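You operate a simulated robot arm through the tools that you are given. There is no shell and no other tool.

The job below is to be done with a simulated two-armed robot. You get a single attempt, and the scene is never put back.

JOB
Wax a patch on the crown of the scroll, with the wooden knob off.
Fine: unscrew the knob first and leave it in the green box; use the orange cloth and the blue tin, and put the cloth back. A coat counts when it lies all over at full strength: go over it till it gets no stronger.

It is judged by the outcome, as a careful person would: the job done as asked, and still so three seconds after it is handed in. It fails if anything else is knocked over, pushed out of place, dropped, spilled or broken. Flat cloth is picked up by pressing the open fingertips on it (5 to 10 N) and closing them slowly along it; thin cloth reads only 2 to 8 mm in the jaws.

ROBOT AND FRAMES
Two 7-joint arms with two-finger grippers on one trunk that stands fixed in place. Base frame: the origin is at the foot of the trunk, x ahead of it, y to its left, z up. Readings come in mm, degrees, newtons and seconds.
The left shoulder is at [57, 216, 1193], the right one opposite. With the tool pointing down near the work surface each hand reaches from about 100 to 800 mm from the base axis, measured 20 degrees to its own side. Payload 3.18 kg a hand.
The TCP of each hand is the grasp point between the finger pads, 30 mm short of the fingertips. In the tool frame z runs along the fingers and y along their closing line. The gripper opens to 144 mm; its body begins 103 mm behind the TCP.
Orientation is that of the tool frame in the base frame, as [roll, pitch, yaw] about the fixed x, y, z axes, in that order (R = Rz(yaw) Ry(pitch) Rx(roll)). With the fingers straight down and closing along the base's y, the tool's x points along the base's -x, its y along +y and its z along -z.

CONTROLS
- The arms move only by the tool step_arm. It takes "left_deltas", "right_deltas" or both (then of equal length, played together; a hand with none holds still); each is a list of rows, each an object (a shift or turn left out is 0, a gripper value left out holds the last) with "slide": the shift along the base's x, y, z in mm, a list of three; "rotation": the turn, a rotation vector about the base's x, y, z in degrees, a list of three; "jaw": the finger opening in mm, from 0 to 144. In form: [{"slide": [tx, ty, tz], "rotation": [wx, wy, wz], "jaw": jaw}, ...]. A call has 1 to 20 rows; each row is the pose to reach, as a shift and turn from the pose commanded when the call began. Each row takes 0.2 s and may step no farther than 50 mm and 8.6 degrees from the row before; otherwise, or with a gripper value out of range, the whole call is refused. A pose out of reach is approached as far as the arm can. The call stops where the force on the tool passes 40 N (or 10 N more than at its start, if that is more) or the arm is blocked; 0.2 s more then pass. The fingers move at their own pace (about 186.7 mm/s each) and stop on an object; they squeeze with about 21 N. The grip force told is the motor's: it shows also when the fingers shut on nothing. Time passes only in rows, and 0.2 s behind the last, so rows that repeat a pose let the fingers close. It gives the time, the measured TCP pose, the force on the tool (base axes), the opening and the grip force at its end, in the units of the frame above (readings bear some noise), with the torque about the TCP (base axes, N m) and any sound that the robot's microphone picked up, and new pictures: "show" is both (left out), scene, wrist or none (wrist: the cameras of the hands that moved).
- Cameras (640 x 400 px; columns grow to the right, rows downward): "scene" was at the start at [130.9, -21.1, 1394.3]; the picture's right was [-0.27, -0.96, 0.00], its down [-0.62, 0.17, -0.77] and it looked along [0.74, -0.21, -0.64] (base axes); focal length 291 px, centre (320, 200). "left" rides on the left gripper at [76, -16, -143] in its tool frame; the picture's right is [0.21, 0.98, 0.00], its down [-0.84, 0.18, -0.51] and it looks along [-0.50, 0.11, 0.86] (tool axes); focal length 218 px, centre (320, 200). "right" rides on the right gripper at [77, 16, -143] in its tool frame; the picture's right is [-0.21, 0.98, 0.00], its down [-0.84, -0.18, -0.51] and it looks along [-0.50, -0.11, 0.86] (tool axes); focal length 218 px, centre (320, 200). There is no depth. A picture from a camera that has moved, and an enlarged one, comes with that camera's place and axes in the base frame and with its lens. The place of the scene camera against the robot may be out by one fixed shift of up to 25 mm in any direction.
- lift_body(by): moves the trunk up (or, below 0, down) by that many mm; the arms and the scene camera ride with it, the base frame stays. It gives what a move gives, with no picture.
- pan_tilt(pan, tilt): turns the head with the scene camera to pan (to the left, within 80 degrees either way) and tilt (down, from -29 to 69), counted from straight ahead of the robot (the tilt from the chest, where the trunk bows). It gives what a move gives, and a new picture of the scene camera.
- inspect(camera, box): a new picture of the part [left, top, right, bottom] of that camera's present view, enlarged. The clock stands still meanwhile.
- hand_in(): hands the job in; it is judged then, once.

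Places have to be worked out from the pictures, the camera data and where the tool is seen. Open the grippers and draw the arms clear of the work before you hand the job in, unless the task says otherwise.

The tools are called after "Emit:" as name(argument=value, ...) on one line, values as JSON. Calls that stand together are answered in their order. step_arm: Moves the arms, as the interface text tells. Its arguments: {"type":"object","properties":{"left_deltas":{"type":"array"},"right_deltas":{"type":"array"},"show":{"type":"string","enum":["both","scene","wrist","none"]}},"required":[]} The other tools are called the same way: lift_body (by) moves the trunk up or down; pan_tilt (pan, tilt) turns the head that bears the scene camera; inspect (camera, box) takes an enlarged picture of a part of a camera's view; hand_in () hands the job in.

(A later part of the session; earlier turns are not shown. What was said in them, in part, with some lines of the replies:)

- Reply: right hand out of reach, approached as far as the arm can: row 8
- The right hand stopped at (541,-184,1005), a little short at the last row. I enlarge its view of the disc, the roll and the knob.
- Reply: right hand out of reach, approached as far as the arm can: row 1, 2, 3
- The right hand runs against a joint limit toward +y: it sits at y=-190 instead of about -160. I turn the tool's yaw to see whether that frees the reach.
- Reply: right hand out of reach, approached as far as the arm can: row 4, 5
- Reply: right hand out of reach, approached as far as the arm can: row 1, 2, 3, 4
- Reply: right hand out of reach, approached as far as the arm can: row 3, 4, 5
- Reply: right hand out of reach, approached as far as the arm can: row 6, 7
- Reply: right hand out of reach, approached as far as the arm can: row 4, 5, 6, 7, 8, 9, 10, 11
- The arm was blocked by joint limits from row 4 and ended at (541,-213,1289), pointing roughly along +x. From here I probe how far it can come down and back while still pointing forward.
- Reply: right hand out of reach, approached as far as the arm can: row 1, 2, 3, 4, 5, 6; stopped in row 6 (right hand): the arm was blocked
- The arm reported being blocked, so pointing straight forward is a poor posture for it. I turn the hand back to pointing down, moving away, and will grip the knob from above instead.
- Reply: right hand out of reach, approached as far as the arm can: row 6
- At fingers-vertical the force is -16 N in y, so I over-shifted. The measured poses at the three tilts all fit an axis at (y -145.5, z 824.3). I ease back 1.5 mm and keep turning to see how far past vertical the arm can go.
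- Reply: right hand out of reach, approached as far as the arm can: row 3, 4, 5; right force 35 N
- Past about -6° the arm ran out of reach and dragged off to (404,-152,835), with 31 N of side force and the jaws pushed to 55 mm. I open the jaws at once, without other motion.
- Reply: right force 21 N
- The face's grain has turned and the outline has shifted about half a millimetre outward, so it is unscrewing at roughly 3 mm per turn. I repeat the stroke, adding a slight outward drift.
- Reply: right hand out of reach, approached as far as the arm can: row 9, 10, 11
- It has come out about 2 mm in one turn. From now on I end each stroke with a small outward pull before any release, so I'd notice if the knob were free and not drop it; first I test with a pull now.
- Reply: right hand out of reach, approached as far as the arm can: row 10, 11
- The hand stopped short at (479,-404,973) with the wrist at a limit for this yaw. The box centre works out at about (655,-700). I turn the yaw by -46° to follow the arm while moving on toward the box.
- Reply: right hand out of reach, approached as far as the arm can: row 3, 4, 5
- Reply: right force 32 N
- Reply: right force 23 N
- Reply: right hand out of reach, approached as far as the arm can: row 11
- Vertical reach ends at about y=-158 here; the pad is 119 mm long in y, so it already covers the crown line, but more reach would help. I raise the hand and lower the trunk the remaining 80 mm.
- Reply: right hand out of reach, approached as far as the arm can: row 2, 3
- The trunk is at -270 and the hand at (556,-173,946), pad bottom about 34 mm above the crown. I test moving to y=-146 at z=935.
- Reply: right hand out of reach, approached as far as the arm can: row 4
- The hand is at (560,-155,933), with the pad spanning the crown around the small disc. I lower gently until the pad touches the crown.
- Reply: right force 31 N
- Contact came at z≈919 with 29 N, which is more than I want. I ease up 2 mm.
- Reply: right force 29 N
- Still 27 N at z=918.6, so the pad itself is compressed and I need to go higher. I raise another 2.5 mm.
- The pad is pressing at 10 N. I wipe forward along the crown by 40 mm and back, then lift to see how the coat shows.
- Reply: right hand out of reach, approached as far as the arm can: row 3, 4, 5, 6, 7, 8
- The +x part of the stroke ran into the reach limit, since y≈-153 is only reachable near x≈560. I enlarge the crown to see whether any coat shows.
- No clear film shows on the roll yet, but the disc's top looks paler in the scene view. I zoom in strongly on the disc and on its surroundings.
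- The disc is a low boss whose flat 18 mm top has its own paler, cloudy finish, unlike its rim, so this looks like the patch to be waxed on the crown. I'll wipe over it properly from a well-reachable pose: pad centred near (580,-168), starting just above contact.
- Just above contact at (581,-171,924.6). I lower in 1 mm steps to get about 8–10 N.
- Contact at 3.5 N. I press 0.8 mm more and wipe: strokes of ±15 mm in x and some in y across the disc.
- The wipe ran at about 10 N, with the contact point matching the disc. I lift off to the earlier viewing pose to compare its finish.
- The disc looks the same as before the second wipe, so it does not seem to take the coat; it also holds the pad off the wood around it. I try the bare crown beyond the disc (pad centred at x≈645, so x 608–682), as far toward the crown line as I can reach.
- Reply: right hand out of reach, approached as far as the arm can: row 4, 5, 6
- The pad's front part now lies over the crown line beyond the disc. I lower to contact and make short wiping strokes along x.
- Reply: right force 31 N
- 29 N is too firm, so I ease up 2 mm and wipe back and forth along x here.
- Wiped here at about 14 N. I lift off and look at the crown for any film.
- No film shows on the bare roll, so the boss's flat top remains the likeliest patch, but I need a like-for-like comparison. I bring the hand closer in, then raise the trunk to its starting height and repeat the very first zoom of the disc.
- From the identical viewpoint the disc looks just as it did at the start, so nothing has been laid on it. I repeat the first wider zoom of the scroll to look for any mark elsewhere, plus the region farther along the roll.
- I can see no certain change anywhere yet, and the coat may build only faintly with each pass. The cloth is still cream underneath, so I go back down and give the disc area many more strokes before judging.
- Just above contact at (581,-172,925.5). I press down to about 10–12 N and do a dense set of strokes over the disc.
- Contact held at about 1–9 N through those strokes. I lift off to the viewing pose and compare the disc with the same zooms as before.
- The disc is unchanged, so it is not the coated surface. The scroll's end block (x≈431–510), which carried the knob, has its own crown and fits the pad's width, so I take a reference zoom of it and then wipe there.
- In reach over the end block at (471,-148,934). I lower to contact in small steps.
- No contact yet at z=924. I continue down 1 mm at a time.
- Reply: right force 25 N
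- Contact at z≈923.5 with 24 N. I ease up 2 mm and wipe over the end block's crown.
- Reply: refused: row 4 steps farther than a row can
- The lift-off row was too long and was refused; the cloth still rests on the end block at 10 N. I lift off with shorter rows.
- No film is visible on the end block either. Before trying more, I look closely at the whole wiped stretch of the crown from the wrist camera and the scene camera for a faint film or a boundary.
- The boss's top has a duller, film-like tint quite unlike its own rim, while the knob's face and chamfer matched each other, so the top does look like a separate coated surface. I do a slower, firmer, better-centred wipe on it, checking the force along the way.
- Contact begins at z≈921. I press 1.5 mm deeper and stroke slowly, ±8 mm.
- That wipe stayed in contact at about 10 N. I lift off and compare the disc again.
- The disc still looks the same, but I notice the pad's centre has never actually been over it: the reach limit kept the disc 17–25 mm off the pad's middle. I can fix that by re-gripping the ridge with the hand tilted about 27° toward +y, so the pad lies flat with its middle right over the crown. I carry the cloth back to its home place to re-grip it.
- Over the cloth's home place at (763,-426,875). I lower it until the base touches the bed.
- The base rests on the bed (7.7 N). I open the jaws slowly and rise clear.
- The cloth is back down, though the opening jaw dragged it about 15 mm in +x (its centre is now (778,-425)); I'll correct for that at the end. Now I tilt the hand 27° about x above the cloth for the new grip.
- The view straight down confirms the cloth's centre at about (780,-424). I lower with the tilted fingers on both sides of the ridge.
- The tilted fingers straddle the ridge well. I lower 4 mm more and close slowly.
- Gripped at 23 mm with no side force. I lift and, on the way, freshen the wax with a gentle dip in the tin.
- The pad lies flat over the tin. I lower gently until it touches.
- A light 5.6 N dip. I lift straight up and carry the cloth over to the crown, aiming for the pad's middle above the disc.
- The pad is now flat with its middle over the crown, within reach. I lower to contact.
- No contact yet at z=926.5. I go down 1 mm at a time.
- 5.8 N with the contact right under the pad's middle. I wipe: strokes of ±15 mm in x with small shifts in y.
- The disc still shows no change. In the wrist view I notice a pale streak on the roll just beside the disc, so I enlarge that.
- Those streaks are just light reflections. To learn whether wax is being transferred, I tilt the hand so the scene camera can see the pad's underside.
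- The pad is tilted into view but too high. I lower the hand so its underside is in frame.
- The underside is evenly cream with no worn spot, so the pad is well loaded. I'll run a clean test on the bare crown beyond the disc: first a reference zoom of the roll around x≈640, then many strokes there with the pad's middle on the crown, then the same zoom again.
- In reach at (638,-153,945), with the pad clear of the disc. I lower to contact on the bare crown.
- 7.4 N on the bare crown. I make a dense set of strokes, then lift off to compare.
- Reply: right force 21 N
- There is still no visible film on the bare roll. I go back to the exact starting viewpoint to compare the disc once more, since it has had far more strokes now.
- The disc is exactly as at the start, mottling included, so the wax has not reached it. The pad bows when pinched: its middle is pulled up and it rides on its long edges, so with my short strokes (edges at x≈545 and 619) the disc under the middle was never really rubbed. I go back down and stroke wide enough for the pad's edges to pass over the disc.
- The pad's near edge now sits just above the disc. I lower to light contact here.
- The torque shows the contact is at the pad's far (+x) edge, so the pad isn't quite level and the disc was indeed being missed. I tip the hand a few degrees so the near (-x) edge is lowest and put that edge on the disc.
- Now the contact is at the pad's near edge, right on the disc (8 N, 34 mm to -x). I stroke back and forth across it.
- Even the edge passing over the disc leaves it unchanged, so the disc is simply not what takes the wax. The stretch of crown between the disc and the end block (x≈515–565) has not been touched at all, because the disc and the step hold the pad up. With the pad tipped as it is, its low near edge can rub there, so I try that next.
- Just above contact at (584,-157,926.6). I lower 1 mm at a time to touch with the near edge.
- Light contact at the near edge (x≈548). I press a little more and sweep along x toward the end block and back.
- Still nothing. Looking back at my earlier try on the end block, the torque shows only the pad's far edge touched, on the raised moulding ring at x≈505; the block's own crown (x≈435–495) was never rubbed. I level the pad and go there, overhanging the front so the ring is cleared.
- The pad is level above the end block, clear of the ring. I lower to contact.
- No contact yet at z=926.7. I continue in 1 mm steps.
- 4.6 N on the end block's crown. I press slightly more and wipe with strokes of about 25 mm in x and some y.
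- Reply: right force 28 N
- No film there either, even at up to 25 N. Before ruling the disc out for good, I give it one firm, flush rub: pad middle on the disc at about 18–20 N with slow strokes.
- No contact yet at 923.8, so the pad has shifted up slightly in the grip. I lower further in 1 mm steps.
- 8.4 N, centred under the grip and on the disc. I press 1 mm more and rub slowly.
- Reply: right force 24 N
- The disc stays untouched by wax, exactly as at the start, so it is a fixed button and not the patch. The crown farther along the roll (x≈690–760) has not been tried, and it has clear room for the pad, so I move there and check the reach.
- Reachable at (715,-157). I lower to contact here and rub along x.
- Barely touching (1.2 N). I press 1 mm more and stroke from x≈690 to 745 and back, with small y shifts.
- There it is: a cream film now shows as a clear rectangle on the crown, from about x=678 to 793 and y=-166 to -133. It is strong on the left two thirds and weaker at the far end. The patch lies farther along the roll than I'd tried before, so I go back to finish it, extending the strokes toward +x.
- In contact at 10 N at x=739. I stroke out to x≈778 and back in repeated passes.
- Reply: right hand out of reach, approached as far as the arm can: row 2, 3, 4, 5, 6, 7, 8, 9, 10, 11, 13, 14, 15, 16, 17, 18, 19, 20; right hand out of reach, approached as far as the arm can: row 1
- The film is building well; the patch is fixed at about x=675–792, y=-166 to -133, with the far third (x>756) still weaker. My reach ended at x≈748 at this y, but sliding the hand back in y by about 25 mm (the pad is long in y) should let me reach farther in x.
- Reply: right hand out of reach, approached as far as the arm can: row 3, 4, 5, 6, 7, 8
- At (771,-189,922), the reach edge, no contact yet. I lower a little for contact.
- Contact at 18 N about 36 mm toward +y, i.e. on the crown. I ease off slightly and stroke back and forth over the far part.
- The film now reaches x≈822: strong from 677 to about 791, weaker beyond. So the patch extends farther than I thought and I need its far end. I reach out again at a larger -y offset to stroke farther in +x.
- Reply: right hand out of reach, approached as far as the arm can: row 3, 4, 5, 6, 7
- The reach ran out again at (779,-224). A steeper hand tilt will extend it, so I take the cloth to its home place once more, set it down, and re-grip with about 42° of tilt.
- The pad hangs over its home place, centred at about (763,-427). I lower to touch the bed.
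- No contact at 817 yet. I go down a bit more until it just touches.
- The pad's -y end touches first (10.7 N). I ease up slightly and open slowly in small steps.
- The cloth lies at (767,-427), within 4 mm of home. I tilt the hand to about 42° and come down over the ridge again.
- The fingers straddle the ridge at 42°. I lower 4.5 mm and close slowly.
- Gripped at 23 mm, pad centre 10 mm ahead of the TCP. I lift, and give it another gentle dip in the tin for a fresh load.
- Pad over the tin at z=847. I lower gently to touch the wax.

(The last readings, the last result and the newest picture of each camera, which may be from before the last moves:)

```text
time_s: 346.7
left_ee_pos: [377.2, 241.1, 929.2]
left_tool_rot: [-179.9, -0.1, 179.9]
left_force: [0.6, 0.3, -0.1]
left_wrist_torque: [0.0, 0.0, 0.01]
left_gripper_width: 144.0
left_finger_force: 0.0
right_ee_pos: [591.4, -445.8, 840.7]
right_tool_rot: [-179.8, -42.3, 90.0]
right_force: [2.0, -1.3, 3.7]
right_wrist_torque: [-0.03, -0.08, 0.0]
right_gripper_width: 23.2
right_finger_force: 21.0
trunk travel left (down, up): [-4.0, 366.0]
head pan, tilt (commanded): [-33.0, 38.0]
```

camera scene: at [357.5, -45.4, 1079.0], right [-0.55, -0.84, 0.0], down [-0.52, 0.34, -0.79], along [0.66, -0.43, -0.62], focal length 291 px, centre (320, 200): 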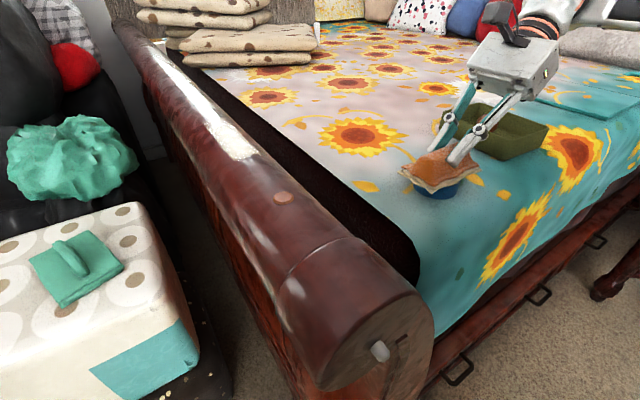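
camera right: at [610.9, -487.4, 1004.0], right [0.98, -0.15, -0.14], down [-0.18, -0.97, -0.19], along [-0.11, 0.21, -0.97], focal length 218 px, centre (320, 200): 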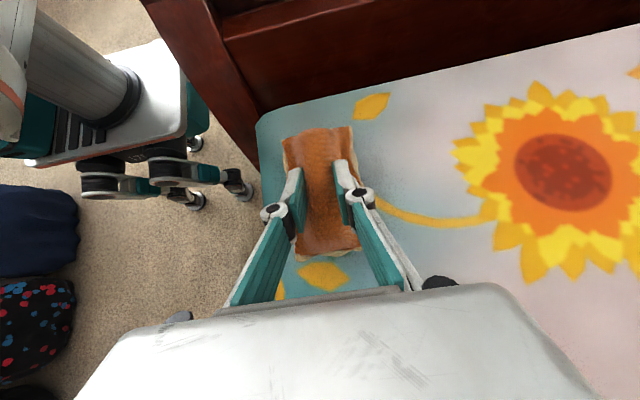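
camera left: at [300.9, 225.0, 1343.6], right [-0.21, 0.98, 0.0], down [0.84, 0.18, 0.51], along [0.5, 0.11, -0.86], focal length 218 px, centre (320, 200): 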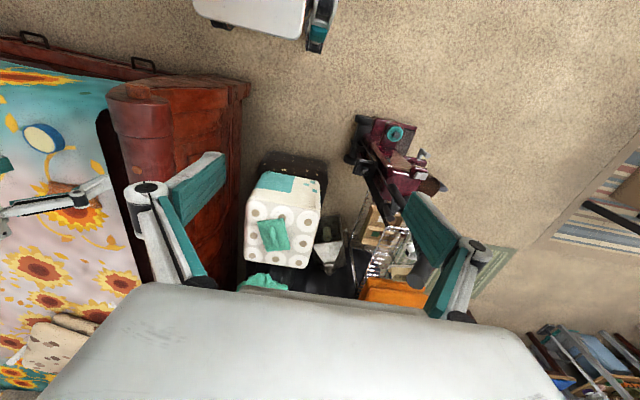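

A 3.7 N dip. I lift off and carry the cloth to the far part of the patch, aiming at TCP (785,-157).

Emit:
step_arm(right_deltas=[{"slide": [0, 0, 6], "jaw": 10}, {"slide": [0, 0, 22]}, {"slide": [5, 5, 58]}, {"slide": [25, 25, 92]}, {"slide": [50, 55, 108]}, {"slide": [75, 88, 108]}, {"slide": [100, 122, 108]}, {"slide": [125, 156, 108]}, {"slide": [150, 190, 108]}, {"slide": [172, 225, 108]}, {"slide": [188, 260, 106]}, {"slide": [194, 280, 104]}, {"slide": [194, 288, 102]}], show="both")

```text
time_s: 349.5
left_ee_pos: [378.8, 240.2, 928.4]
left_tool_rot: [-179.9, 0.0, 180.0]
left_force: [0.0, 0.1, 0.2]
left_wrist_torque: [0.0, -0.01, -0.01]
left_gripper_width: 143.9
left_finger_force: 0.1
right_ee_pos: [786.0, -156.5, 943.9]
right_tool_rot: [-179.7, -42.2, 89.9]
right_force: [-0.2, -0.1, -0.1]
right_wrist_torque: [-0.01, 0.02, -0.01]
right_gripper_width: 23.2
right_finger_force: 20.9
trunk travel left (down, up): [-4.0, 366.0]
head pan, tilt (commanded): [-33.0, 38.0]
camera scene: at [357.6, -45.3, 1078.9], right [-0.55, -0.84, 0.0], down [-0.52, 0.34, -0.79], along [0.66, -0.43, -0.62], focal length 291 px, centre (320, 200)
camera right: at [802.4, -197.6, 1100.5], right [0.98, -0.15, -0.14], down [-0.18, -0.97, -0.19], along [-0.11, 0.21, -0.97], focal length 218 px, centre (320, 200)
```

scene: 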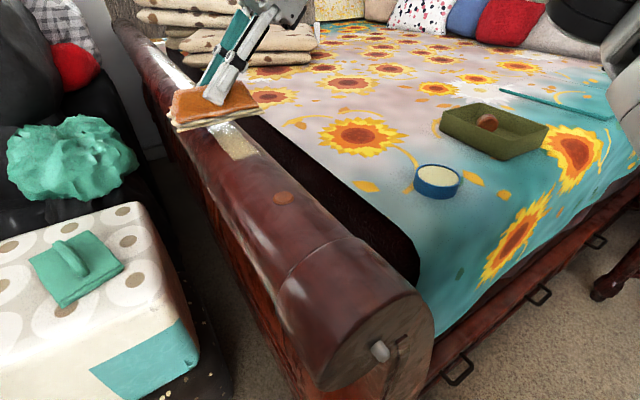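
right: 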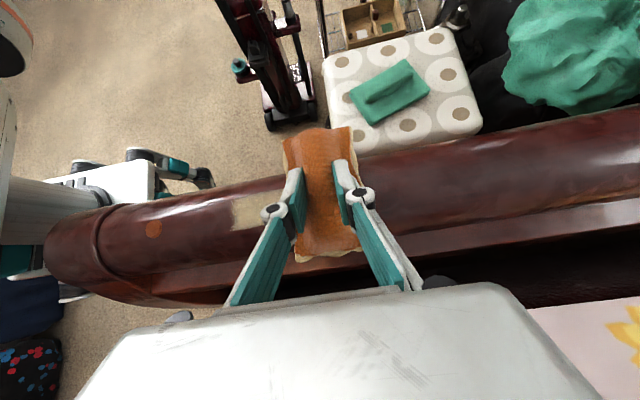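

In reach at (786,-157,944), with the film's near part visible beyond the pad. I lower to contact.

Emit:
step_arm(right_deltas=[{"slide": [0, 0, -8], "jaw": 10}, {"slide": [0, 0, -14]}, {"slide": [0, 0, -18]}, {"slide": [0, 0, -20]}, {"slide": [0, 0, -21.5]}], show="none")

```text
time_s: 350.7
left_ee_pos: [378.4, 240.1, 929.0]
left_tool_rot: [-179.9, 0.0, -180.0]
left_force: [-0.2, 0.2, -0.2]
left_wrist_torque: [0.03, 0.02, 0.02]
left_gripper_width: 143.9
left_finger_force: 0.1
right_ee_pos: [786.1, -156.3, 921.7]
right_tool_rot: [-179.9, -42.2, 90.0]
right_force: [0.8, 0.9, 4.2]
right_wrist_torque: [0.0, -0.03, -0.03]
right_gripper_width: 23.3
right_finger_force: 20.7
trunk travel left (down, up): [-4.0, 366.0]
head pan, tilt (commanded): [-33.0, 38.0]
```

4.2 N contact. I press slightly more and stroke from here out to x≈812 and back, several passes.

Emit:
step_arm(right_deltas=[{"slide": [0, 0, -0.6], "jaw": 10}, {"slide": [6, 0, -0.6]}, {"slide": [12, 0, -0.6]}, {"slide": [18, 0, -0.6]}, {"slide": [24, 0, -0.6]}, {"slide": [18, 4, -0.6]}, {"slide": [12, 4, -0.6]}, {"slide": [6, 4, -0.6]}, {"slide": [0, 4, -0.6]}, {"slide": [-6, 4, -0.6]}, {"slide": [-12, 2, -0.6]}, {"slide": [-6, -3, -0.6]}, {"slide": [0, -5, -0.6]}, {"slide": [6, -5, -0.6]}, {"slide": [12, -5, -0.6]}, {"slide": [18, -3, -0.6]}, {"slide": [24, 0, -0.6]}, {"slide": [16, 0, -0.6]}, {"slide": [8, 0, -0.6]}, {"slide": [0, 0, -0.6]}], show="none")

Emit:
step_arm(right_deltas=[{"slide": [0, 0, 12], "jaw": 10}, {"slide": [0, -15, 27]}, {"slide": [0, -50, 27]}, {"slide": [-5, -85, 27]}, {"slide": [-10, -115, 27]}], show="wrist")

Emit:
inspect(camera="right", box=[150, 20, 510, 200])

```text
time_s: 354.9
left_ee_pos: [378.5, 241.0, 928.4]
left_tool_rot: [-179.9, 0.0, -180.0]
left_force: [-0.4, 0.1, 0.0]
left_wrist_torque: [0.01, 0.04, -0.01]
left_gripper_width: 144.2
left_finger_force: 0.2
right_ee_pos: [785.9, -159.2, 922.2]
right_tool_rot: [-179.8, -42.3, 90.0]
right_force: [5.4, 0.4, 11.8]
right_wrist_torque: [0.21, -0.18, -0.06]
right_gripper_width: 23.1
right_finger_force: 20.7
right hand out of reach, approached as far as the arm can: row 4, 5, 6, 16, 17
trunk travel left (down, up): [-4.0, 366.0]
head pan, tilt (commanded): [-33.0, 38.0]
```

```text
time_s: 356.1
left_ee_pos: [379.8, 240.8, 927.5]
left_tool_rot: [-179.9, 0.0, 180.0]
left_force: [0.6, -1.4, -0.4]
left_wrist_torque: [0.01, -0.02, 0.01]
left_gripper_width: 144.1
left_finger_force: 0.0
right_ee_pos: [776.8, -272.6, 947.5]
right_tool_rot: [-179.7, -42.2, 90.0]
right_force: [-0.5, -0.4, -1.2]
right_wrist_torque: [-0.01, -0.01, -0.02]
right_gripper_width: 23.3
right_finger_force: 20.7
trunk travel left (down, up): [-4.0, 366.0]
head pan, tilt (commanded): [-33.0, 38.0]
camera right: at [793.9, -313.6, 1103.5], right [0.98, -0.15, -0.14], down [-0.18, -0.97, -0.19], along [-0.11, 0.21, -0.97], focal length 218 px, centre (320, 200)
```

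right: 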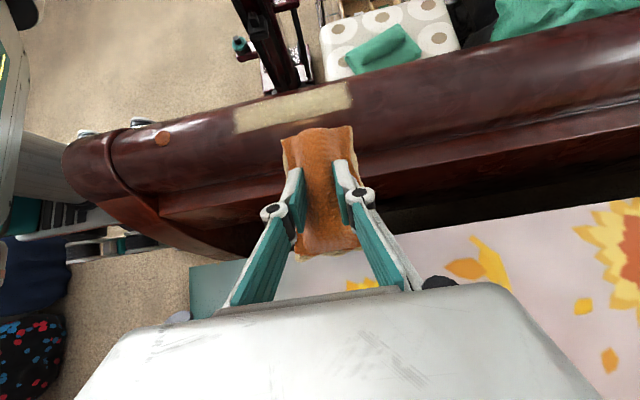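

```text
1.78 times, centred on (330, 110) of right
camera zoom: at [793.9, -313.6, 1103.5], right [0.98, -0.15, -0.14], down [-0.18, -0.97, -0.19], along [-0.11, 0.21, -0.97], focal length 388 px, centre (302, 360)
```

zoom: 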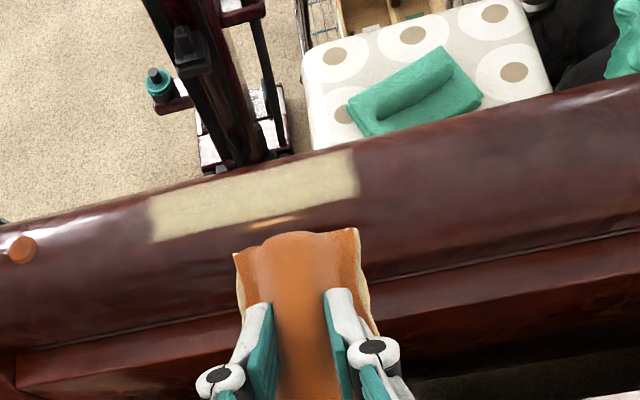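

The far end stays at x≈820 even though the pad went past it, so the patch is a rectangle of about x 680–820. I enlarge the film to judge its evenness.

Emit:
inspect(camera="right", box=[220, 70, 370, 145])

Emit:
inspect(camera="scene", box=[190, 80, 270, 170])

```text
4.27 times, centred on (295, 108) of right
camera zoom: at [793.9, -313.6, 1103.5], right [0.98, -0.15, -0.14], down [-0.18, -0.97, -0.19], along [-0.11, 0.21, -0.97], focal length 931 px, centre (427, 595)
```

zoom: 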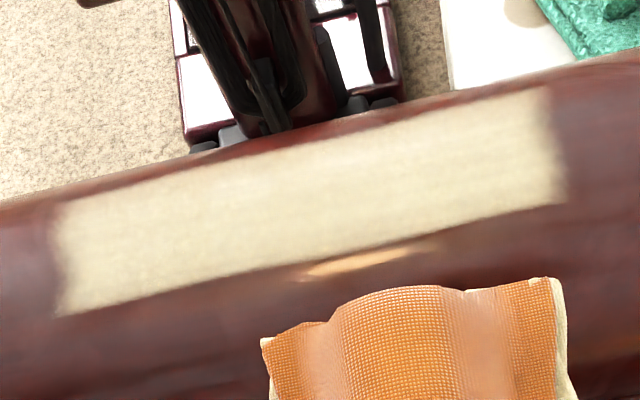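

```text
4.44 times, centred on (230, 125) of scene
camera zoom: at [357.4, -45.3, 1079.0], right [-0.54, -0.84, 0.0], down [-0.52, 0.34, -0.79], along [0.66, -0.43, -0.62], focal length 1294 px, centre (720, 533)
```

zoom: 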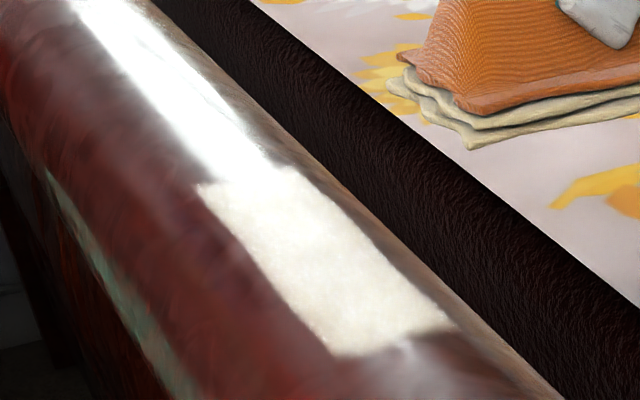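

The film looks even over the rectangle. Its straight long edges could still be set by how the flat pad meets the curved crown, so I test whether the patch is wider: I tip the pad 12° so it touches the crown's -y side and stroke there.

Emit:
step_arm(right_deltas=[{"slide": [-5, 20, 2], "rotation": [4, 0, 0], "jaw": 10}, {"slide": [-12, 45, 0], "rotation": [8, 0, 0]}, {"slide": [-20, 70, -5], "rotation": [12, 0, 0]}, {"slide": [-26, 88, -10], "rotation": [12, 0, 0]}, {"slide": [-26, 94, -18], "rotation": [12, 0, 0]}, {"slide": [-26, 95, -24], "rotation": [12, 0, 0]}], show="none")

```text
time_s: 357.5
left_ee_pos: [379.2, 241.3, 928.7]
left_tool_rot: [-179.9, 0.0, -180.0]
left_force: [-0.1, -0.4, 0.8]
left_wrist_torque: [0.0, -0.02, 0.0]
left_gripper_width: 144.1
left_finger_force: 0.0
right_ee_pos: [751.2, -178.7, 922.1]
right_tool_rot: [-179.7, -54.2, 90.0]
right_force: [0.1, 0.3, -0.2]
right_wrist_torque: [0.01, 0.0, -0.01]
right_gripper_width: 22.9
right_finger_force: 21.2
trunk travel left (down, up): [-4.0, 366.0]
head pan, tilt (commanded): [-33.0, 38.0]
```

Just above the -y flank at (751,-179,922), pad tipped 12° more. I lower to touch.

Emit:
step_arm(right_deltas=[{"slide": [0, 0, -1.5], "jaw": 10}, {"slide": [0, 0, -3]}, {"slide": [0, 0, -4]}, {"slide": [0, 0, -5]}], show="none")

```text
time_s: 358.5
left_ee_pos: [378.3, 241.3, 928.2]
left_tool_rot: [-179.9, 0.0, -180.0]
left_force: [0.4, 0.2, 0.4]
left_wrist_torque: [0.01, -0.01, -0.01]
left_gripper_width: 143.9
left_finger_force: 0.1
right_ee_pos: [749.1, -177.3, 918.0]
right_tool_rot: [-179.8, -54.1, 90.0]
right_force: [-0.2, 0.5, -0.1]
right_wrist_torque: [-0.03, -0.06, -0.03]
right_gripper_width: 23.1
right_finger_force: 20.7
trunk travel left (down, up): [-4.0, 366.0]
head pan, tilt (commanded): [-33.0, 38.0]
```

Not touching yet at z=918. I go down a little more.

Emit:
step_arm(right_deltas=[{"slide": [0, 0, -1], "jaw": 10}, {"slide": [0, 0, -2]}, {"slide": [0, 0, -3]}, {"slide": [0, 0, -3.5]}], show="none")

```text
time_s: 359.5
left_ee_pos: [378.2, 241.2, 929.8]
left_tool_rot: [-180.0, 0.0, 179.9]
left_force: [-0.1, -0.5, 0.3]
left_wrist_torque: [0.02, 0.0, -0.01]
left_gripper_width: 143.9
left_finger_force: 0.1
right_ee_pos: [749.5, -177.7, 918.4]
right_tool_rot: [-180.0, -54.4, 90.2]
right_force: [-0.1, -4.6, 12.5]
right_wrist_torque: [-0.01, 0.03, -0.01]
right_gripper_width: 23.1
right_finger_force: 20.9
trunk travel left (down, up): [-4.0, 366.0]
head pan, tilt (commanded): [-33.0, 38.0]
```

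Contact at 13 N on the flank (force tilted toward -y as expected). I stroke ±24 mm along x and then look.

Emit:
step_arm(right_deltas=[{"slide": [6, 0, 0.3], "jaw": 10}, {"slide": [12, 0, 0.3]}, {"slide": [18, 0, 0.3]}, {"slide": [24, 0, 0.3]}, {"slide": [18, 0, 0.3]}, {"slide": [12, 0, 0.3]}, {"slide": [6, 0, 0.3]}, {"slide": [0, 0, 0.3]}, {"slide": [-6, 0, 0.3]}, {"slide": [-12, 0, 0.3]}, {"slide": [-18, 0, 0.3]}, {"slide": [-24, 0, 0.3]}, {"slide": [-18, 0, 0.3]}, {"slide": [-12, 0, 0.3]}, {"slide": [-6, 0, 0.3]}, {"slide": [0, 0, 0.3]}], show="none")

Emit:
step_arm(right_deltas=[{"slide": [0, -8, 12], "jaw": 10}, {"slide": [5, -30, 25], "rotation": [-6, 0, 0]}, {"slide": [15, -65, 27], "rotation": [-12, 0, 0]}, {"slide": [22, -95, 27], "rotation": [-12, 0, 0]}], show="none")

Emit:
inspect(camera="right", box=[190, 60, 370, 150])

Emit:
inspect(camera="scene", box=[190, 80, 270, 170])

```text
time_s: 362.9
left_ee_pos: [377.3, 240.4, 930.5]
left_tool_rot: [-179.8, 0.2, -180.0]
left_force: [0.1, 0.0, 0.0]
left_wrist_torque: [-0.02, -0.02, 0.01]
left_gripper_width: 144.1
left_finger_force: 0.2
right_ee_pos: [746.7, -176.5, 917.0]
right_tool_rot: [-179.9, -54.2, 90.2]
right_force: [-10.8, -2.2, 21.3]
right_wrist_torque: [0.29, 0.33, 0.2]
right_gripper_width: 23.3
right_finger_force: 21.0
trunk travel left (down, up): [-4.0, 366.0]
head pan, tilt (commanded): [-33.0, 38.0]
```

```text
time_s: 363.9
left_ee_pos: [378.9, 240.7, 928.6]
left_tool_rot: [-179.9, 0.0, 180.0]
left_force: [-0.3, 0.1, 0.0]
left_wrist_torque: [0.0, 0.01, -0.03]
left_gripper_width: 144.2
left_finger_force: 0.0
right_ee_pos: [776.3, -274.0, 941.0]
right_tool_rot: [-179.7, -42.2, 90.0]
right_force: [0.3, 0.1, -0.2]
right_wrist_torque: [0.0, -0.01, 0.02]
right_gripper_width: 23.5
right_finger_force: 21.6
trunk travel left (down, up): [-4.0, 366.0]
head pan, tilt (commanded): [-33.0, 38.0]
```

```text
3.56 times, centred on (280, 105) of right
camera zoom: at [792.5, -315.4, 1098.0], right [0.98, -0.15, -0.14], down [-0.18, -0.97, -0.19], along [-0.11, 0.21, -0.97], focal length 776 px, centre (462, 538)
```

zoom: 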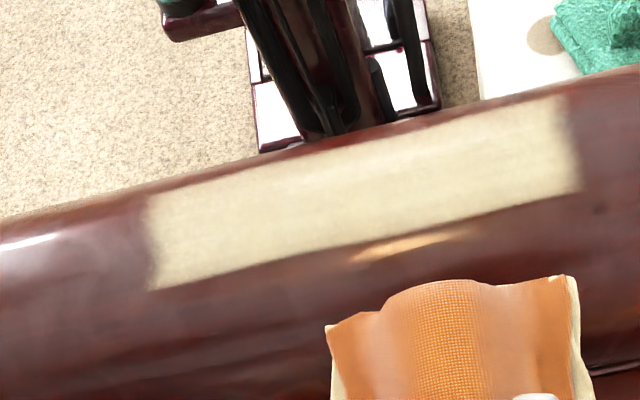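

```text
4.44 times, centred on (230, 125) of scene
camera zoom: at [357.7, -45.4, 1078.8], right [-0.54, -0.84, 0.0], down [-0.52, 0.34, -0.79], along [0.66, -0.43, -0.62], focal length 1294 px, centre (720, 533)
```

zoom: 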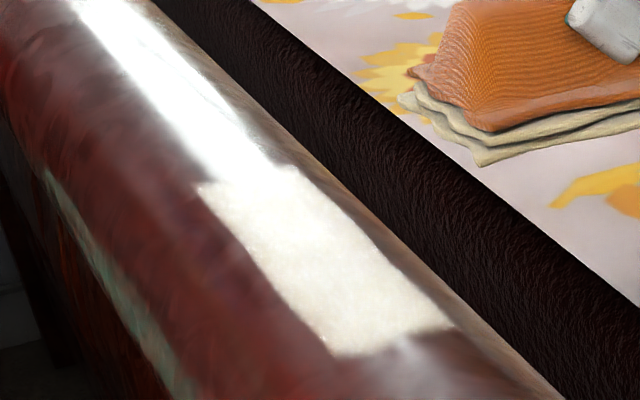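

The long edges did not move, so the patch is a fixed rectangle, about x 678–820 and y -165 to -131, and the film covers it. Its ends look a little softer, so I give the near end more passes: level pad, TCP x≈685–740.

Emit:
step_arm(right_deltas=[{"slide": [-15, 30, 4], "jaw": 10}, {"slide": [-35, 60, 4]}, {"slide": [-55, 90, 2]}, {"slide": [-66, 112, -4]}, {"slide": [-66, 117, -11]}, {"slide": [-66, 117, -16]}, {"slide": [-66, 117, -18.5]}], show="none")

Emit:
step_arm(right_deltas=[{"slide": [0, 0, -0.7], "jaw": 10}, {"slide": [0, 0, -1.4]}, {"slide": [0, 0, -1.4]}], show="none")

```text
time_s: 365.5
left_ee_pos: [378.5, 241.3, 928.0]
left_tool_rot: [-179.9, 0.0, 180.0]
left_force: [0.4, -0.5, 0.1]
left_wrist_torque: [0.0, 0.0, 0.0]
left_gripper_width: 144.1
left_finger_force: 0.1
right_ee_pos: [706.1, -156.3, 925.4]
right_tool_rot: [-179.7, -42.2, 90.0]
right_force: [0.7, -0.5, -0.3]
right_wrist_torque: [0.01, 0.02, -0.01]
right_gripper_width: 23.2
right_finger_force: 20.6
trunk travel left (down, up): [-4.0, 366.0]
head pan, tilt (commanded): [-33.0, 38.0]
```

```text
time_s: 366.3
left_ee_pos: [378.5, 239.8, 928.9]
left_tool_rot: [-179.9, 0.0, 180.0]
left_force: [-0.4, -0.2, 0.8]
left_wrist_torque: [0.01, -0.01, 0.0]
left_gripper_width: 144.2
left_finger_force: 0.1
right_ee_pos: [707.5, -156.2, 924.5]
right_tool_rot: [-179.7, -42.2, 90.0]
right_force: [0.4, 0.0, -0.4]
right_wrist_torque: [-0.01, 0.01, -0.01]
right_gripper_width: 23.1
right_finger_force: 21.2
trunk travel left (down, up): [-4.0, 366.0]
head pan, tilt (commanded): [-33.0, 38.0]
```

Just above contact at (707,-156,924). I press to contact and begin strokes over the near end.

Emit:
step_arm(right_deltas=[{"slide": [0, 0, -1], "jaw": 10}, {"slide": [0, 0, -2]}, {"slide": [-3, 0, -2.8]}, {"slide": [-9, 0, -2.8]}, {"slide": [-15, 0, -2.8]}, {"slide": [-21, 3, -2.8]}, {"slide": [-15, 5, -2.8]}, {"slide": [-9, 5, -2.8]}, {"slide": [-3, 5, -2.8]}, {"slide": [3, 5, -2.8]}, {"slide": [-3, 2, -2.8]}, {"slide": [-9, -2, -2.8]}, {"slide": [-15, -5, -2.8]}, {"slide": [-21, -5, -2.8]}, {"slide": [-15, -5, -2.8]}, {"slide": [-9, -3, -2.8]}, {"slide": [-3, 0, -2.8]}, {"slide": [-9, 0, -2.8]}, {"slide": [-15, 0, -2.8]}, {"slide": [-9, 0, -2.8]}], show="none")

Emit:
step_arm(right_deltas=[{"slide": [-6, 0, 0], "jaw": 10}, {"slide": [-12, 2, 0]}, {"slide": [-6, 4, 0]}, {"slide": [0, 5, 0]}, {"slide": [6, 5, 0]}, {"slide": [12, 5, 0]}, {"slide": [6, 2, 0]}, {"slide": [0, -1, 0]}, {"slide": [-6, -4, 0]}, {"slide": [-12, -5, 0]}, {"slide": [-6, -5, 0]}, {"slide": [0, -5, 0]}, {"slide": [6, -3, 0]}, {"slide": [12, 0, 0]}, {"slide": [18, 0, 0]}, {"slide": [24, 0, 0]}, {"slide": [30, 0, 0]}, {"slide": [36, 0, 0]}], show="none")

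```text
time_s: 370.5
left_ee_pos: [376.7, 240.7, 929.7]
left_tool_rot: [-179.9, 0.2, -180.0]
left_force: [-0.2, -0.1, -1.2]
left_wrist_torque: [0.01, -0.02, -0.02]
left_gripper_width: 143.7
left_finger_force: 0.0
right_ee_pos: [695.7, -155.6, 922.0]
right_tool_rot: [-179.6, -42.1, 90.0]
right_force: [-8.1, -2.2, 20.1]
right_wrist_torque: [0.1, 0.25, 0.11]
right_gripper_width: 23.0
right_finger_force: 21.9
trunk travel left (down, up): [-4.0, 366.0]
head pan, tilt (commanded): [-33.0, 38.0]
```

```text
time_s: 374.3
left_ee_pos: [377.9, 240.5, 928.7]
left_tool_rot: [-179.9, 0.1, -180.0]
left_force: [0.0, 0.3, 0.4]
left_wrist_torque: [0.01, 0.01, -0.01]
left_gripper_width: 144.0
left_finger_force: 0.1
right_ee_pos: [733.1, -154.7, 920.6]
right_tool_rot: [-179.7, -42.2, 89.9]
right_force: [-5.6, 1.3, 9.0]
right_wrist_torque: [0.12, 0.11, 0.06]
right_gripper_width: 23.2
right_finger_force: 21.8
trunk travel left (down, up): [-4.0, 366.0]
head pan, tilt (commanded): [-33.0, 38.0]
```

Good contact (9–20 N) throughout. I carry on with passes over the middle and far end, up to x≈795.

Emit:
step_arm(right_deltas=[{"slide": [8, 0, 0], "jaw": 10}, {"slide": [16, 0, 0]}, {"slide": [24, 0, 0]}, {"slide": [32, 0, 0]}, {"slide": [40, 0, 0]}, {"slide": [48, 0, 0]}, {"slide": [56, -2, 0]}, {"slide": [62, -4, 0]}, {"slide": [56, -6, 0]}, {"slide": [50, -6, 0]}, {"slide": [44, -6, 0]}, {"slide": [50, -2, 0]}, {"slide": [56, 0, 0]}, {"slide": [62, 0, 0]}, {"slide": [56, 3, 0]}, {"slide": [50, 4, 0]}, {"slide": [44, 4, 0]}, {"slide": [50, 2, 0]}, {"slide": [56, 0, 0]}, {"slide": [62, -2, 0]}], show="none")

Emit:
step_arm(right_deltas=[{"slide": [-6, -3, 0], "jaw": 10}, {"slide": [-12, -3, 0]}, {"slide": [-18, -2, 0]}, {"slide": [-24, 0, 0]}, {"slide": [-30, 2, 0]}, {"slide": [-36, 2, 0]}, {"slide": [-42, 2, 0]}, {"slide": [-48, 2, 0]}, {"slide": [-54, 0, 0]}, {"slide": [-60, 0, 0]}, {"slide": [-54, -3, 0]}, {"slide": [-48, -4, 0]}, {"slide": [-42, -4, 0]}, {"slide": [-36, -4, 0]}, {"slide": [-30, -4, 0]}, {"slide": [-24, -3, 0]}, {"slide": [-18, -2, 0]}, {"slide": [-12, 0, 0]}], show="none")

```text
time_s: 378.5
left_ee_pos: [378.0, 242.0, 928.5]
left_tool_rot: [-179.8, 0.0, -180.0]
left_force: [0.3, 0.4, 0.2]
left_wrist_torque: [-0.02, -0.02, -0.01]
left_gripper_width: 143.8
left_finger_force: 0.0
right_ee_pos: [792.9, -157.5, 921.1]
right_tool_rot: [-179.6, -42.2, 90.0]
right_force: [-3.3, 2.8, 8.1]
right_wrist_torque: [0.23, 0.1, 0.08]
right_gripper_width: 23.6
right_finger_force: 20.8
trunk travel left (down, up): [-4.0, 366.0]
head pan, tilt (commanded): [-33.0, 38.0]
```

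```text
time_s: 382.3
left_ee_pos: [378.8, 240.9, 928.5]
left_tool_rot: [-179.9, 0.0, 179.9]
left_force: [0.8, 0.0, 0.3]
left_wrist_torque: [-0.03, -0.02, 0.03]
left_gripper_width: 143.9
left_finger_force: 0.1
right_ee_pos: [784.4, -157.3, 920.2]
right_tool_rot: [-179.7, -42.0, 90.0]
right_force: [-1.8, 1.2, 7.1]
right_wrist_torque: [0.13, 0.08, 0.03]
right_gripper_width: 23.1
right_finger_force: 21.2
trunk travel left (down, up): [-4.0, 366.0]
head pan, tilt (commanded): [-33.0, 38.0]
```

The passes ran at a steady 7–9 N over the whole length. I lift off and compare the film from the same viewpoints.

Emit:
step_arm(right_deltas=[{"slide": [0, -8, 12], "jaw": 10}, {"slide": [0, -35, 24]}, {"slide": [-4, -70, 24]}, {"slide": [-8, -105, 22]}, {"slide": [-8, -117, 21]}], show="none")

Emit:
inspect(camera="right", box=[190, 60, 370, 150])

Emit:
inspect(camera="scene", box=[190, 80, 270, 170])

```text
time_s: 383.5
left_ee_pos: [379.4, 240.1, 929.6]
left_tool_rot: [-179.9, 0.0, -180.0]
left_force: [-0.7, 0.4, 0.9]
left_wrist_torque: [0.03, -0.01, -0.03]
left_gripper_width: 143.8
left_finger_force: 0.1
right_ee_pos: [775.9, -275.3, 943.5]
right_tool_rot: [-179.7, -42.2, 89.9]
right_force: [-0.3, -0.4, -0.7]
right_wrist_torque: [0.0, 0.0, 0.0]
right_gripper_width: 23.3
right_finger_force: 20.4
trunk travel left (down, up): [-4.0, 366.0]
head pan, tilt (commanded): [-33.0, 38.0]
```

```text
3.56 times, centred on (280, 105) of right
camera zoom: at [793.4, -315.9, 1099.5], right [0.98, -0.15, -0.14], down [-0.18, -0.97, -0.19], along [-0.11, 0.21, -0.97], focal length 776 px, centre (462, 538)
```

zoom: 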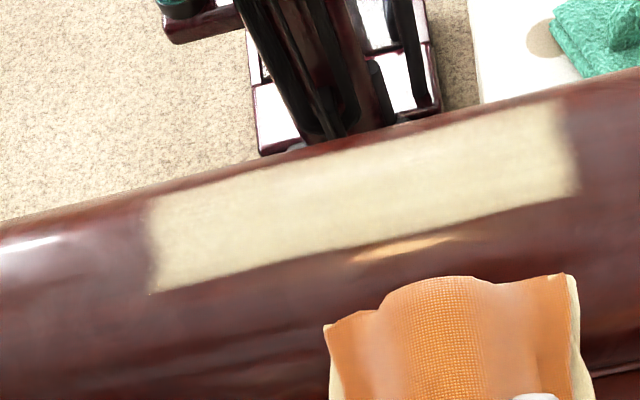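

```text
4.44 times, centred on (230, 125) of scene
camera zoom: at [357.5, -45.5, 1078.9], right [-0.55, -0.84, 0.0], down [-0.52, 0.34, -0.79], along [0.66, -0.43, -0.62], focal length 1294 px, centre (720, 533)
```

zoom: 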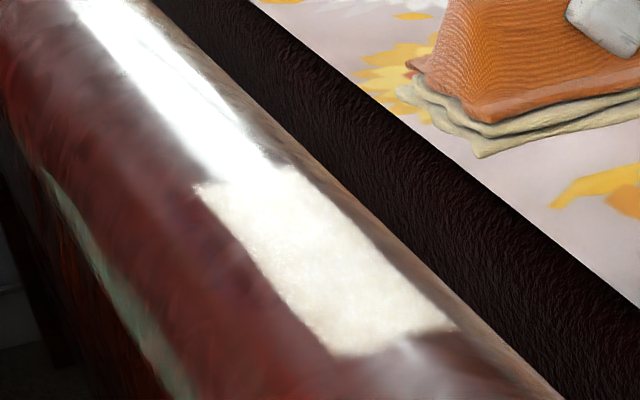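

The film is unchanged by the last round of passes and even all over, so it has reached full strength. I take two stronger zooms to check the corners and edges.

Emit:
inspect(camera="right", box=[222, 85, 302, 145])

Emit:
inspect(camera="right", box=[282, 75, 362, 135])

```text
6.67 times, centred on (262, 115) of right
camera zoom: at [793.4, -315.9, 1099.5], right [0.98, -0.15, -0.14], down [-0.18, -0.97, -0.19], along [-0.11, 0.21, -0.97], focal length 1455 px, centre (707, 767)
```

zoom: 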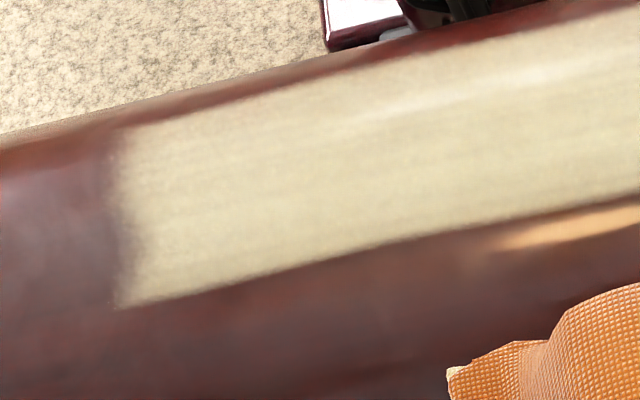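

```text
6.67 times, centred on (322, 105) of right
camera zoom: at [793.4, -315.9, 1099.5], right [0.98, -0.15, -0.14], down [-0.18, -0.97, -0.19], along [-0.11, 0.21, -0.97], focal length 1455 px, centre (307, 833)
```

zoom: 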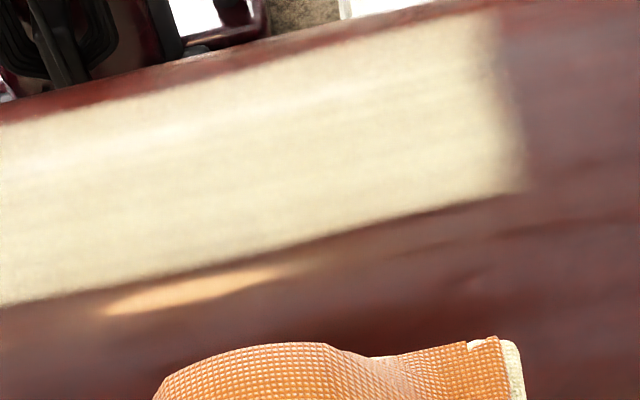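

The coat is even right to its feathered ends, with no weak areas left. Now I take the cloth back to its home place, aiming the pad's centre at (762,-426) and allowing for a few millimetres of drag on release.

Emit:
step_arm(right_deltas=[{"slide": [-3, -35, 0], "jaw": 10}, {"slide": [-6, -75, -5]}, {"slide": [-9, -110, -15]}, {"slide": [-12, -140, -35]}, {"slide": [-15, -160, -60]}, {"slide": [-15.5, -161, -90]}, {"slide": [-15.5, -161, -110]}], show="both")

```text
time_s: 385.1
left_ee_pos: [378.5, 240.5, 928.8]
left_tool_rot: [-179.9, 0.0, 180.0]
left_force: [0.1, 0.0, 0.2]
left_wrist_torque: [0.0, 0.02, 0.01]
left_gripper_width: 143.9
left_finger_force: 0.0
right_ee_pos: [761.5, -437.6, 829.7]
right_tool_rot: [-179.7, -42.2, 89.9]
right_force: [-0.3, 0.6, 0.4]
right_wrist_torque: [0.0, 0.0, -0.02]
right_gripper_width: 23.5
right_finger_force: 21.2
trunk travel left (down, up): [-4.0, 366.0]
head pan, tilt (commanded): [-33.0, 38.0]
camera scene: at [357.6, -45.4, 1078.9], right [-0.55, -0.84, 0.0], down [-0.52, 0.34, -0.79], along [0.66, -0.43, -0.62], focal length 291 px, centre (320, 200)
camera right: at [778.8, -477.7, 986.5], right [0.98, -0.15, -0.14], down [-0.18, -0.97, -0.19], along [-0.11, 0.21, -0.97], focal length 218 px, centre (320, 200)
```

scene: 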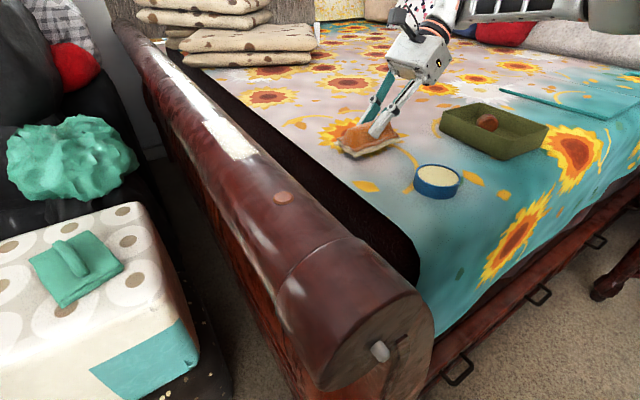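
right: 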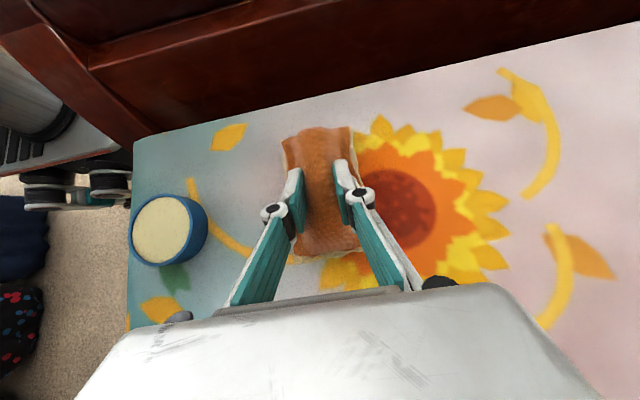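

Above home at (761,-437,830). I lower until the pad just rests on the bed.

Emit:
step_arm(right_deltas=[{"slide": [-1, 1, -5], "jaw": 10}, {"slide": [-1, 1, -9]}, {"slide": [-1, 1, -11]}, {"slide": [-1, 1, -12.5]}, {"slide": [-1, 1, -13.5]}], show="none")

```text
time_s: 386.3
left_ee_pos: [377.9, 241.3, 929.5]
left_tool_rot: [-179.9, 0.0, -180.0]
left_force: [1.0, 0.2, 0.2]
left_wrist_torque: [-0.03, 0.01, 0.03]
left_gripper_width: 143.8
left_finger_force: 0.0
right_ee_pos: [758.8, -434.1, 816.5]
right_tool_rot: [-179.7, -42.1, 90.0]
right_force: [-0.1, -1.1, 0.1]
right_wrist_torque: [0.09, -0.07, -0.03]
right_gripper_width: 23.2
right_finger_force: 20.9
trunk travel left (down, up): [-4.0, 366.0]
head pan, tilt (commanded): [-33.0, 38.0]
```

Emit:
step_arm(right_deltas=[{"slide": [0, -1, -0.8], "jaw": 10}, {"slide": [0, -1, -1.6]}, {"slide": [0, -1, -2.2]}], show="none")

```text
time_s: 387.1
left_ee_pos: [378.8, 240.5, 929.2]
left_tool_rot: [-179.9, -0.1, -180.0]
left_force: [0.6, 0.1, -0.8]
left_wrist_torque: [0.01, 0.0, -0.04]
left_gripper_width: 144.2
left_finger_force: 0.1
right_ee_pos: [759.6, -436.6, 816.7]
right_tool_rot: [-179.9, -42.2, 90.2]
right_force: [1.6, 3.4, 6.0]
right_wrist_torque: [0.55, -0.07, -0.09]
right_gripper_width: 23.1
right_finger_force: 21.0
trunk travel left (down, up): [-4.0, 366.0]
head pan, tilt (commanded): [-33.0, 38.0]
```

The pad rests on the bed (6 N at z=816.7). I ease up slightly and open the jaws slowly in small steps, then rise along the finger line.

Emit:
step_arm(right_deltas=[{"slide": [0, 0, 0.5], "jaw": 24}, {"slide": [0, 0, 0.5], "jaw": 26}, {"slide": [0, 0, 0.8], "jaw": 28}, {"slide": [0, 0, 1.2], "jaw": 31}, {"slide": [0, -1, 2], "jaw": 35}, {"slide": [0, -2, 3], "jaw": 40}, {"slide": [0, -4, 5], "jaw": 46}, {"slide": [0, -6, 8], "jaw": 54}, {"slide": [0, -14, 17], "jaw": 60}, {"slide": [0, -32, 38], "jaw": 60}, {"slide": [0, -55, 65], "jaw": 60}], show="both")

Emit:
inspect(camera="right", box=[220, 60, 400, 240])

```text
time_s: 389.5
left_ee_pos: [380.1, 240.9, 928.8]
left_tool_rot: [-179.9, 0.1, -180.0]
left_force: [-1.3, -0.3, -0.5]
left_wrist_torque: [0.02, 0.02, 0.01]
left_gripper_width: 144.1
left_finger_force: 0.1
right_ee_pos: [759.0, -491.2, 878.0]
right_tool_rot: [-179.7, -42.3, 90.0]
right_force: [-0.3, 0.0, 0.1]
right_wrist_torque: [-0.02, 0.0, -0.01]
right_gripper_width: 60.0
right_finger_force: 0.1
trunk travel left (down, up): [-4.0, 366.0]
head pan, tilt (commanded): [-33.0, 38.0]
camera scene: at [357.4, -45.2, 1079.0], right [-0.55, -0.84, 0.0], down [-0.52, 0.34, -0.79], along [0.66, -0.43, -0.62], focal length 291 px, centre (320, 200)
camera right: at [775.3, -532.1, 1034.8], right [0.98, -0.15, -0.14], down [-0.18, -0.97, -0.19], along [-0.11, 0.21, -0.97], focal length 218 px, centre (320, 200)
```

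scene: 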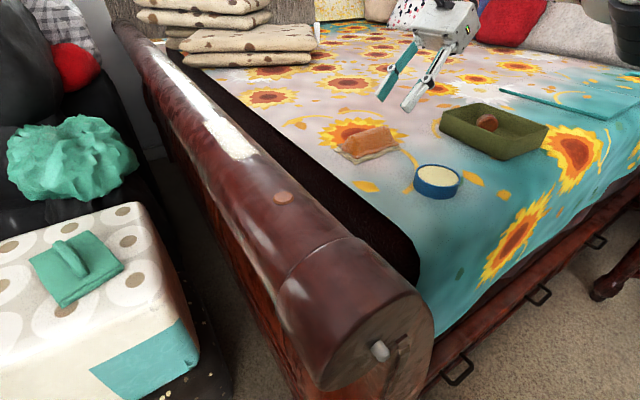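
right: 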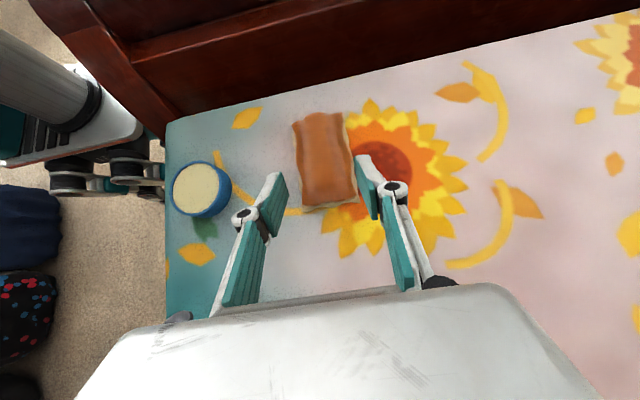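

```text
2.22 times, centred on (310, 150) of right
camera zoom: at [775.3, -532.1, 1034.8], right [0.98, -0.15, -0.14], down [-0.18, -0.97, -0.19], along [-0.11, 0.21, -0.97], focal length 485 px, centre (342, 311)
```

zoom: 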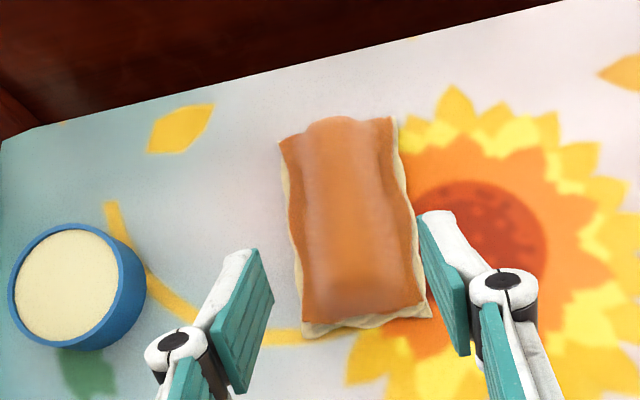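

The cloth lies at (759,-426), within about 4 mm of where it started, and the tin is unmoved. I draw the right arm up and back, clear of everything, untilting the hand.

Emit:
step_arm(right_deltas=[{"slide": [0, -5, 35], "jaw": 60}, {"slide": [-10, -5, 70], "rotation": [-7, 0, 0]}, {"slide": [-40, 5, 90], "rotation": [-14, 0, 0]}, {"slide": [-75, 20, 100], "rotation": [-21, 0, 0]}, {"slide": [-110, 40, 105], "rotation": [-28, 0, 0]}, {"slide": [-145, 60, 105], "rotation": [-35, 0, 0]}, {"slide": [-180, 80, 105], "rotation": [-42, 0, 0]}, {"slide": [-215, 95, 105], "rotation": [-42, 0, 0]}, {"slide": [-250, 110, 105], "rotation": [-42, 0, 0]}, {"slide": [-285, 120, 105], "rotation": [-42, 0, 0]}], show="none")

Emit:
lift_body(by=270)

Emit:
pan_tilt(pan=-30, tilt=42)

```text
time_s: 391.7
left_ee_pos: [379.1, 241.0, 928.7]
left_tool_rot: [-179.9, 0.0, 180.0]
left_force: [0.0, 0.5, 0.0]
left_wrist_torque: [-0.01, -0.01, 0.02]
left_gripper_width: 143.9
left_finger_force: 0.0
right_ee_pos: [473.4, -371.1, 985.2]
right_tool_rot: [-179.8, -0.3, 89.8]
right_force: [-0.1, -0.4, -1.0]
right_wrist_torque: [-0.01, 0.01, -0.01]
right_gripper_width: 60.0
right_finger_force: 0.0
trunk travel left (down, up): [-4.0, 366.0]
head pan, tilt (commanded): [-33.0, 38.0]
```

```text
time_s: 394.4
left_ee_pos: [380.1, 239.9, 1198.0]
left_tool_rot: [-179.9, -0.1, -180.0]
left_force: [0.2, -0.3, 0.1]
left_wrist_torque: [-0.02, 0.01, 0.01]
left_gripper_width: 143.7
left_finger_force: 0.0
right_ee_pos: [472.7, -371.5, 1254.0]
right_tool_rot: [-179.7, -0.2, 90.0]
right_force: [0.4, 0.3, -1.2]
right_wrist_torque: [-0.03, 0.03, -0.03]
right_gripper_width: 60.3
right_finger_force: 0.0
trunk travel left (down, up): [-274.0, 96.0]
head pan, tilt (commanded): [-33.0, 38.0]
```

```text
time_s: 395.1
left_ee_pos: [377.9, 241.1, 1199.4]
left_tool_rot: [-180.0, 0.0, 179.9]
left_force: [-0.4, -0.4, -0.4]
left_wrist_torque: [0.0, 0.0, 0.0]
left_gripper_width: 143.9
left_finger_force: 0.1
right_ee_pos: [473.1, -371.8, 1255.4]
right_tool_rot: [-179.8, -0.1, 90.0]
right_force: [-0.2, -0.7, 0.1]
right_wrist_torque: [-0.01, 0.01, 0.03]
right_gripper_width: 59.7
right_finger_force: 0.1
trunk travel left (down, up): [-274.0, 96.0]
head pan, tilt (commanded): [-30.0, 42.0]
camera scene: at [121.3, -40.1, 1391.2], right [-0.5, -0.87, 0.0], down [-0.58, 0.33, -0.74], along [0.64, -0.37, -0.67], focal length 291 px, centre (320, 200)
```

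scene: 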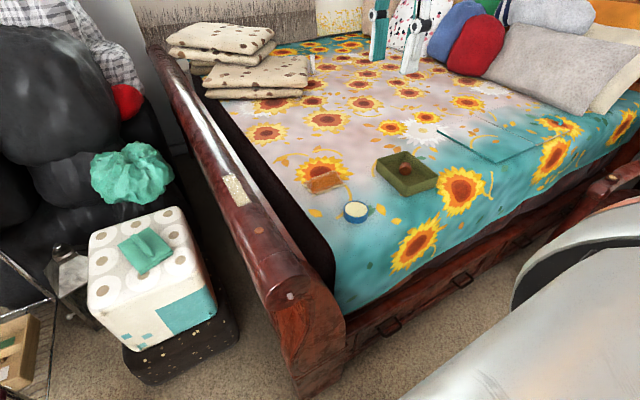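

All is in place and the arms are clear. From this angle the near end of the film looks a bit darker, so I zoom in on the patch, and on the cloth, tin and box.

Emit:
inspect(camera="scene", box=[205, 155, 265, 215])

Emit:
inspect(camera="scene", box=[290, 130, 450, 230])

```text
6.67 times, centred on (235, 185) of scene
camera zoom: at [121.3, -40.1, 1391.2], right [-0.5, -0.87, 0.0], down [-0.58, 0.33, -0.74], along [0.64, -0.37, -0.67], focal length 1941 px, centre (887, 300)
```

zoom: 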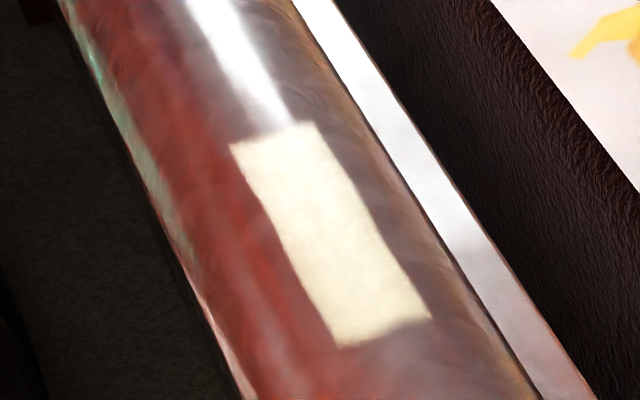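

```text
4.00 times, centred on (370, 180) of scene
camera zoom: at [121.3, -40.1, 1391.2], right [-0.5, -0.87, 0.0], down [-0.58, 0.33, -0.74], along [0.64, -0.37, -0.67], focal length 1164 px, centre (120, 280)
```

zoom: 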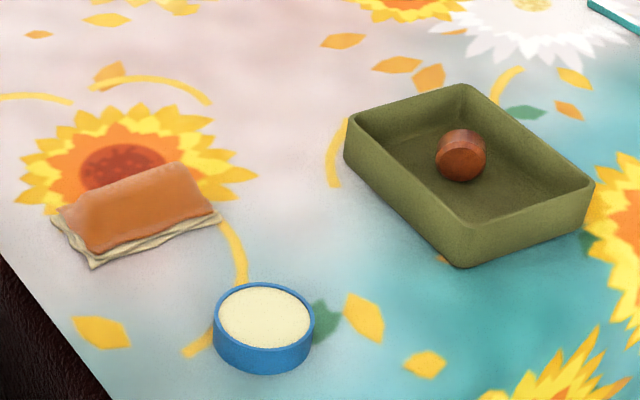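

The coat is even and full across the whole rectangle, the knob is in the green box, the cloth is back in its place, and the tin is undisturbed. I open the right gripper fully as a last step.

Emit:
step_arm(right_deltas=[{"jaw": 100}, {"jaw": 144}, {"jaw": 144}], show="none")

```text
time_s: 395.9
left_ee_pos: [379.2, 240.3, 1198.7]
left_tool_rot: [-179.9, 0.1, 180.0]
left_force: [0.2, -0.8, 0.4]
left_wrist_torque: [0.0, -0.02, 0.0]
left_gripper_width: 143.9
left_finger_force: 0.1
right_ee_pos: [473.9, -370.8, 1255.5]
right_tool_rot: [-179.7, -0.2, 89.9]
right_force: [0.3, -0.3, -0.5]
right_wrist_torque: [0.0, 0.02, 0.0]
right_gripper_width: 144.0
right_finger_force: 0.0
trunk travel left (down, up): [-274.0, 96.0]
head pan, tilt (commanded): [-30.0, 42.0]
```

Both grippers are open and both arms are clear of the work, with nothing held. The job is finished, so I hand it in.

Emit:
hand_in()

```text
The job is handed in.
```

I waxed the patch on the crown of the scroll and handed the job in; I haven't been told the verdict.

- **Knob:** I unscrewed it from the end of the scroll, and it lies in the green box. Its bare metal stud is left on the scroll.
- **Coat:** The patch is a rectangle about 140 mm long and 34 mm wide, farther along the roll than the small wooden button on the crown. It is evenly cream from end to end, and the last full round of passes made it no stronger.
- **Stray rubbing:** Before I found the patch I rubbed the loaded cloth over other parts of the crown, including the button and the end block. No wax film shows in those places.
- **Cloth:** It is back within about 4 mm of where it started, but its underside is now waxy and it rests directly on the bedspread. I also set it down there twice partway through to change my grip.
- **Tin:** It is still where it was. The first dip pressed on it with about 31 N, more than I meant, but it did not move.

Both grippers are open and the arms are clear of the work.
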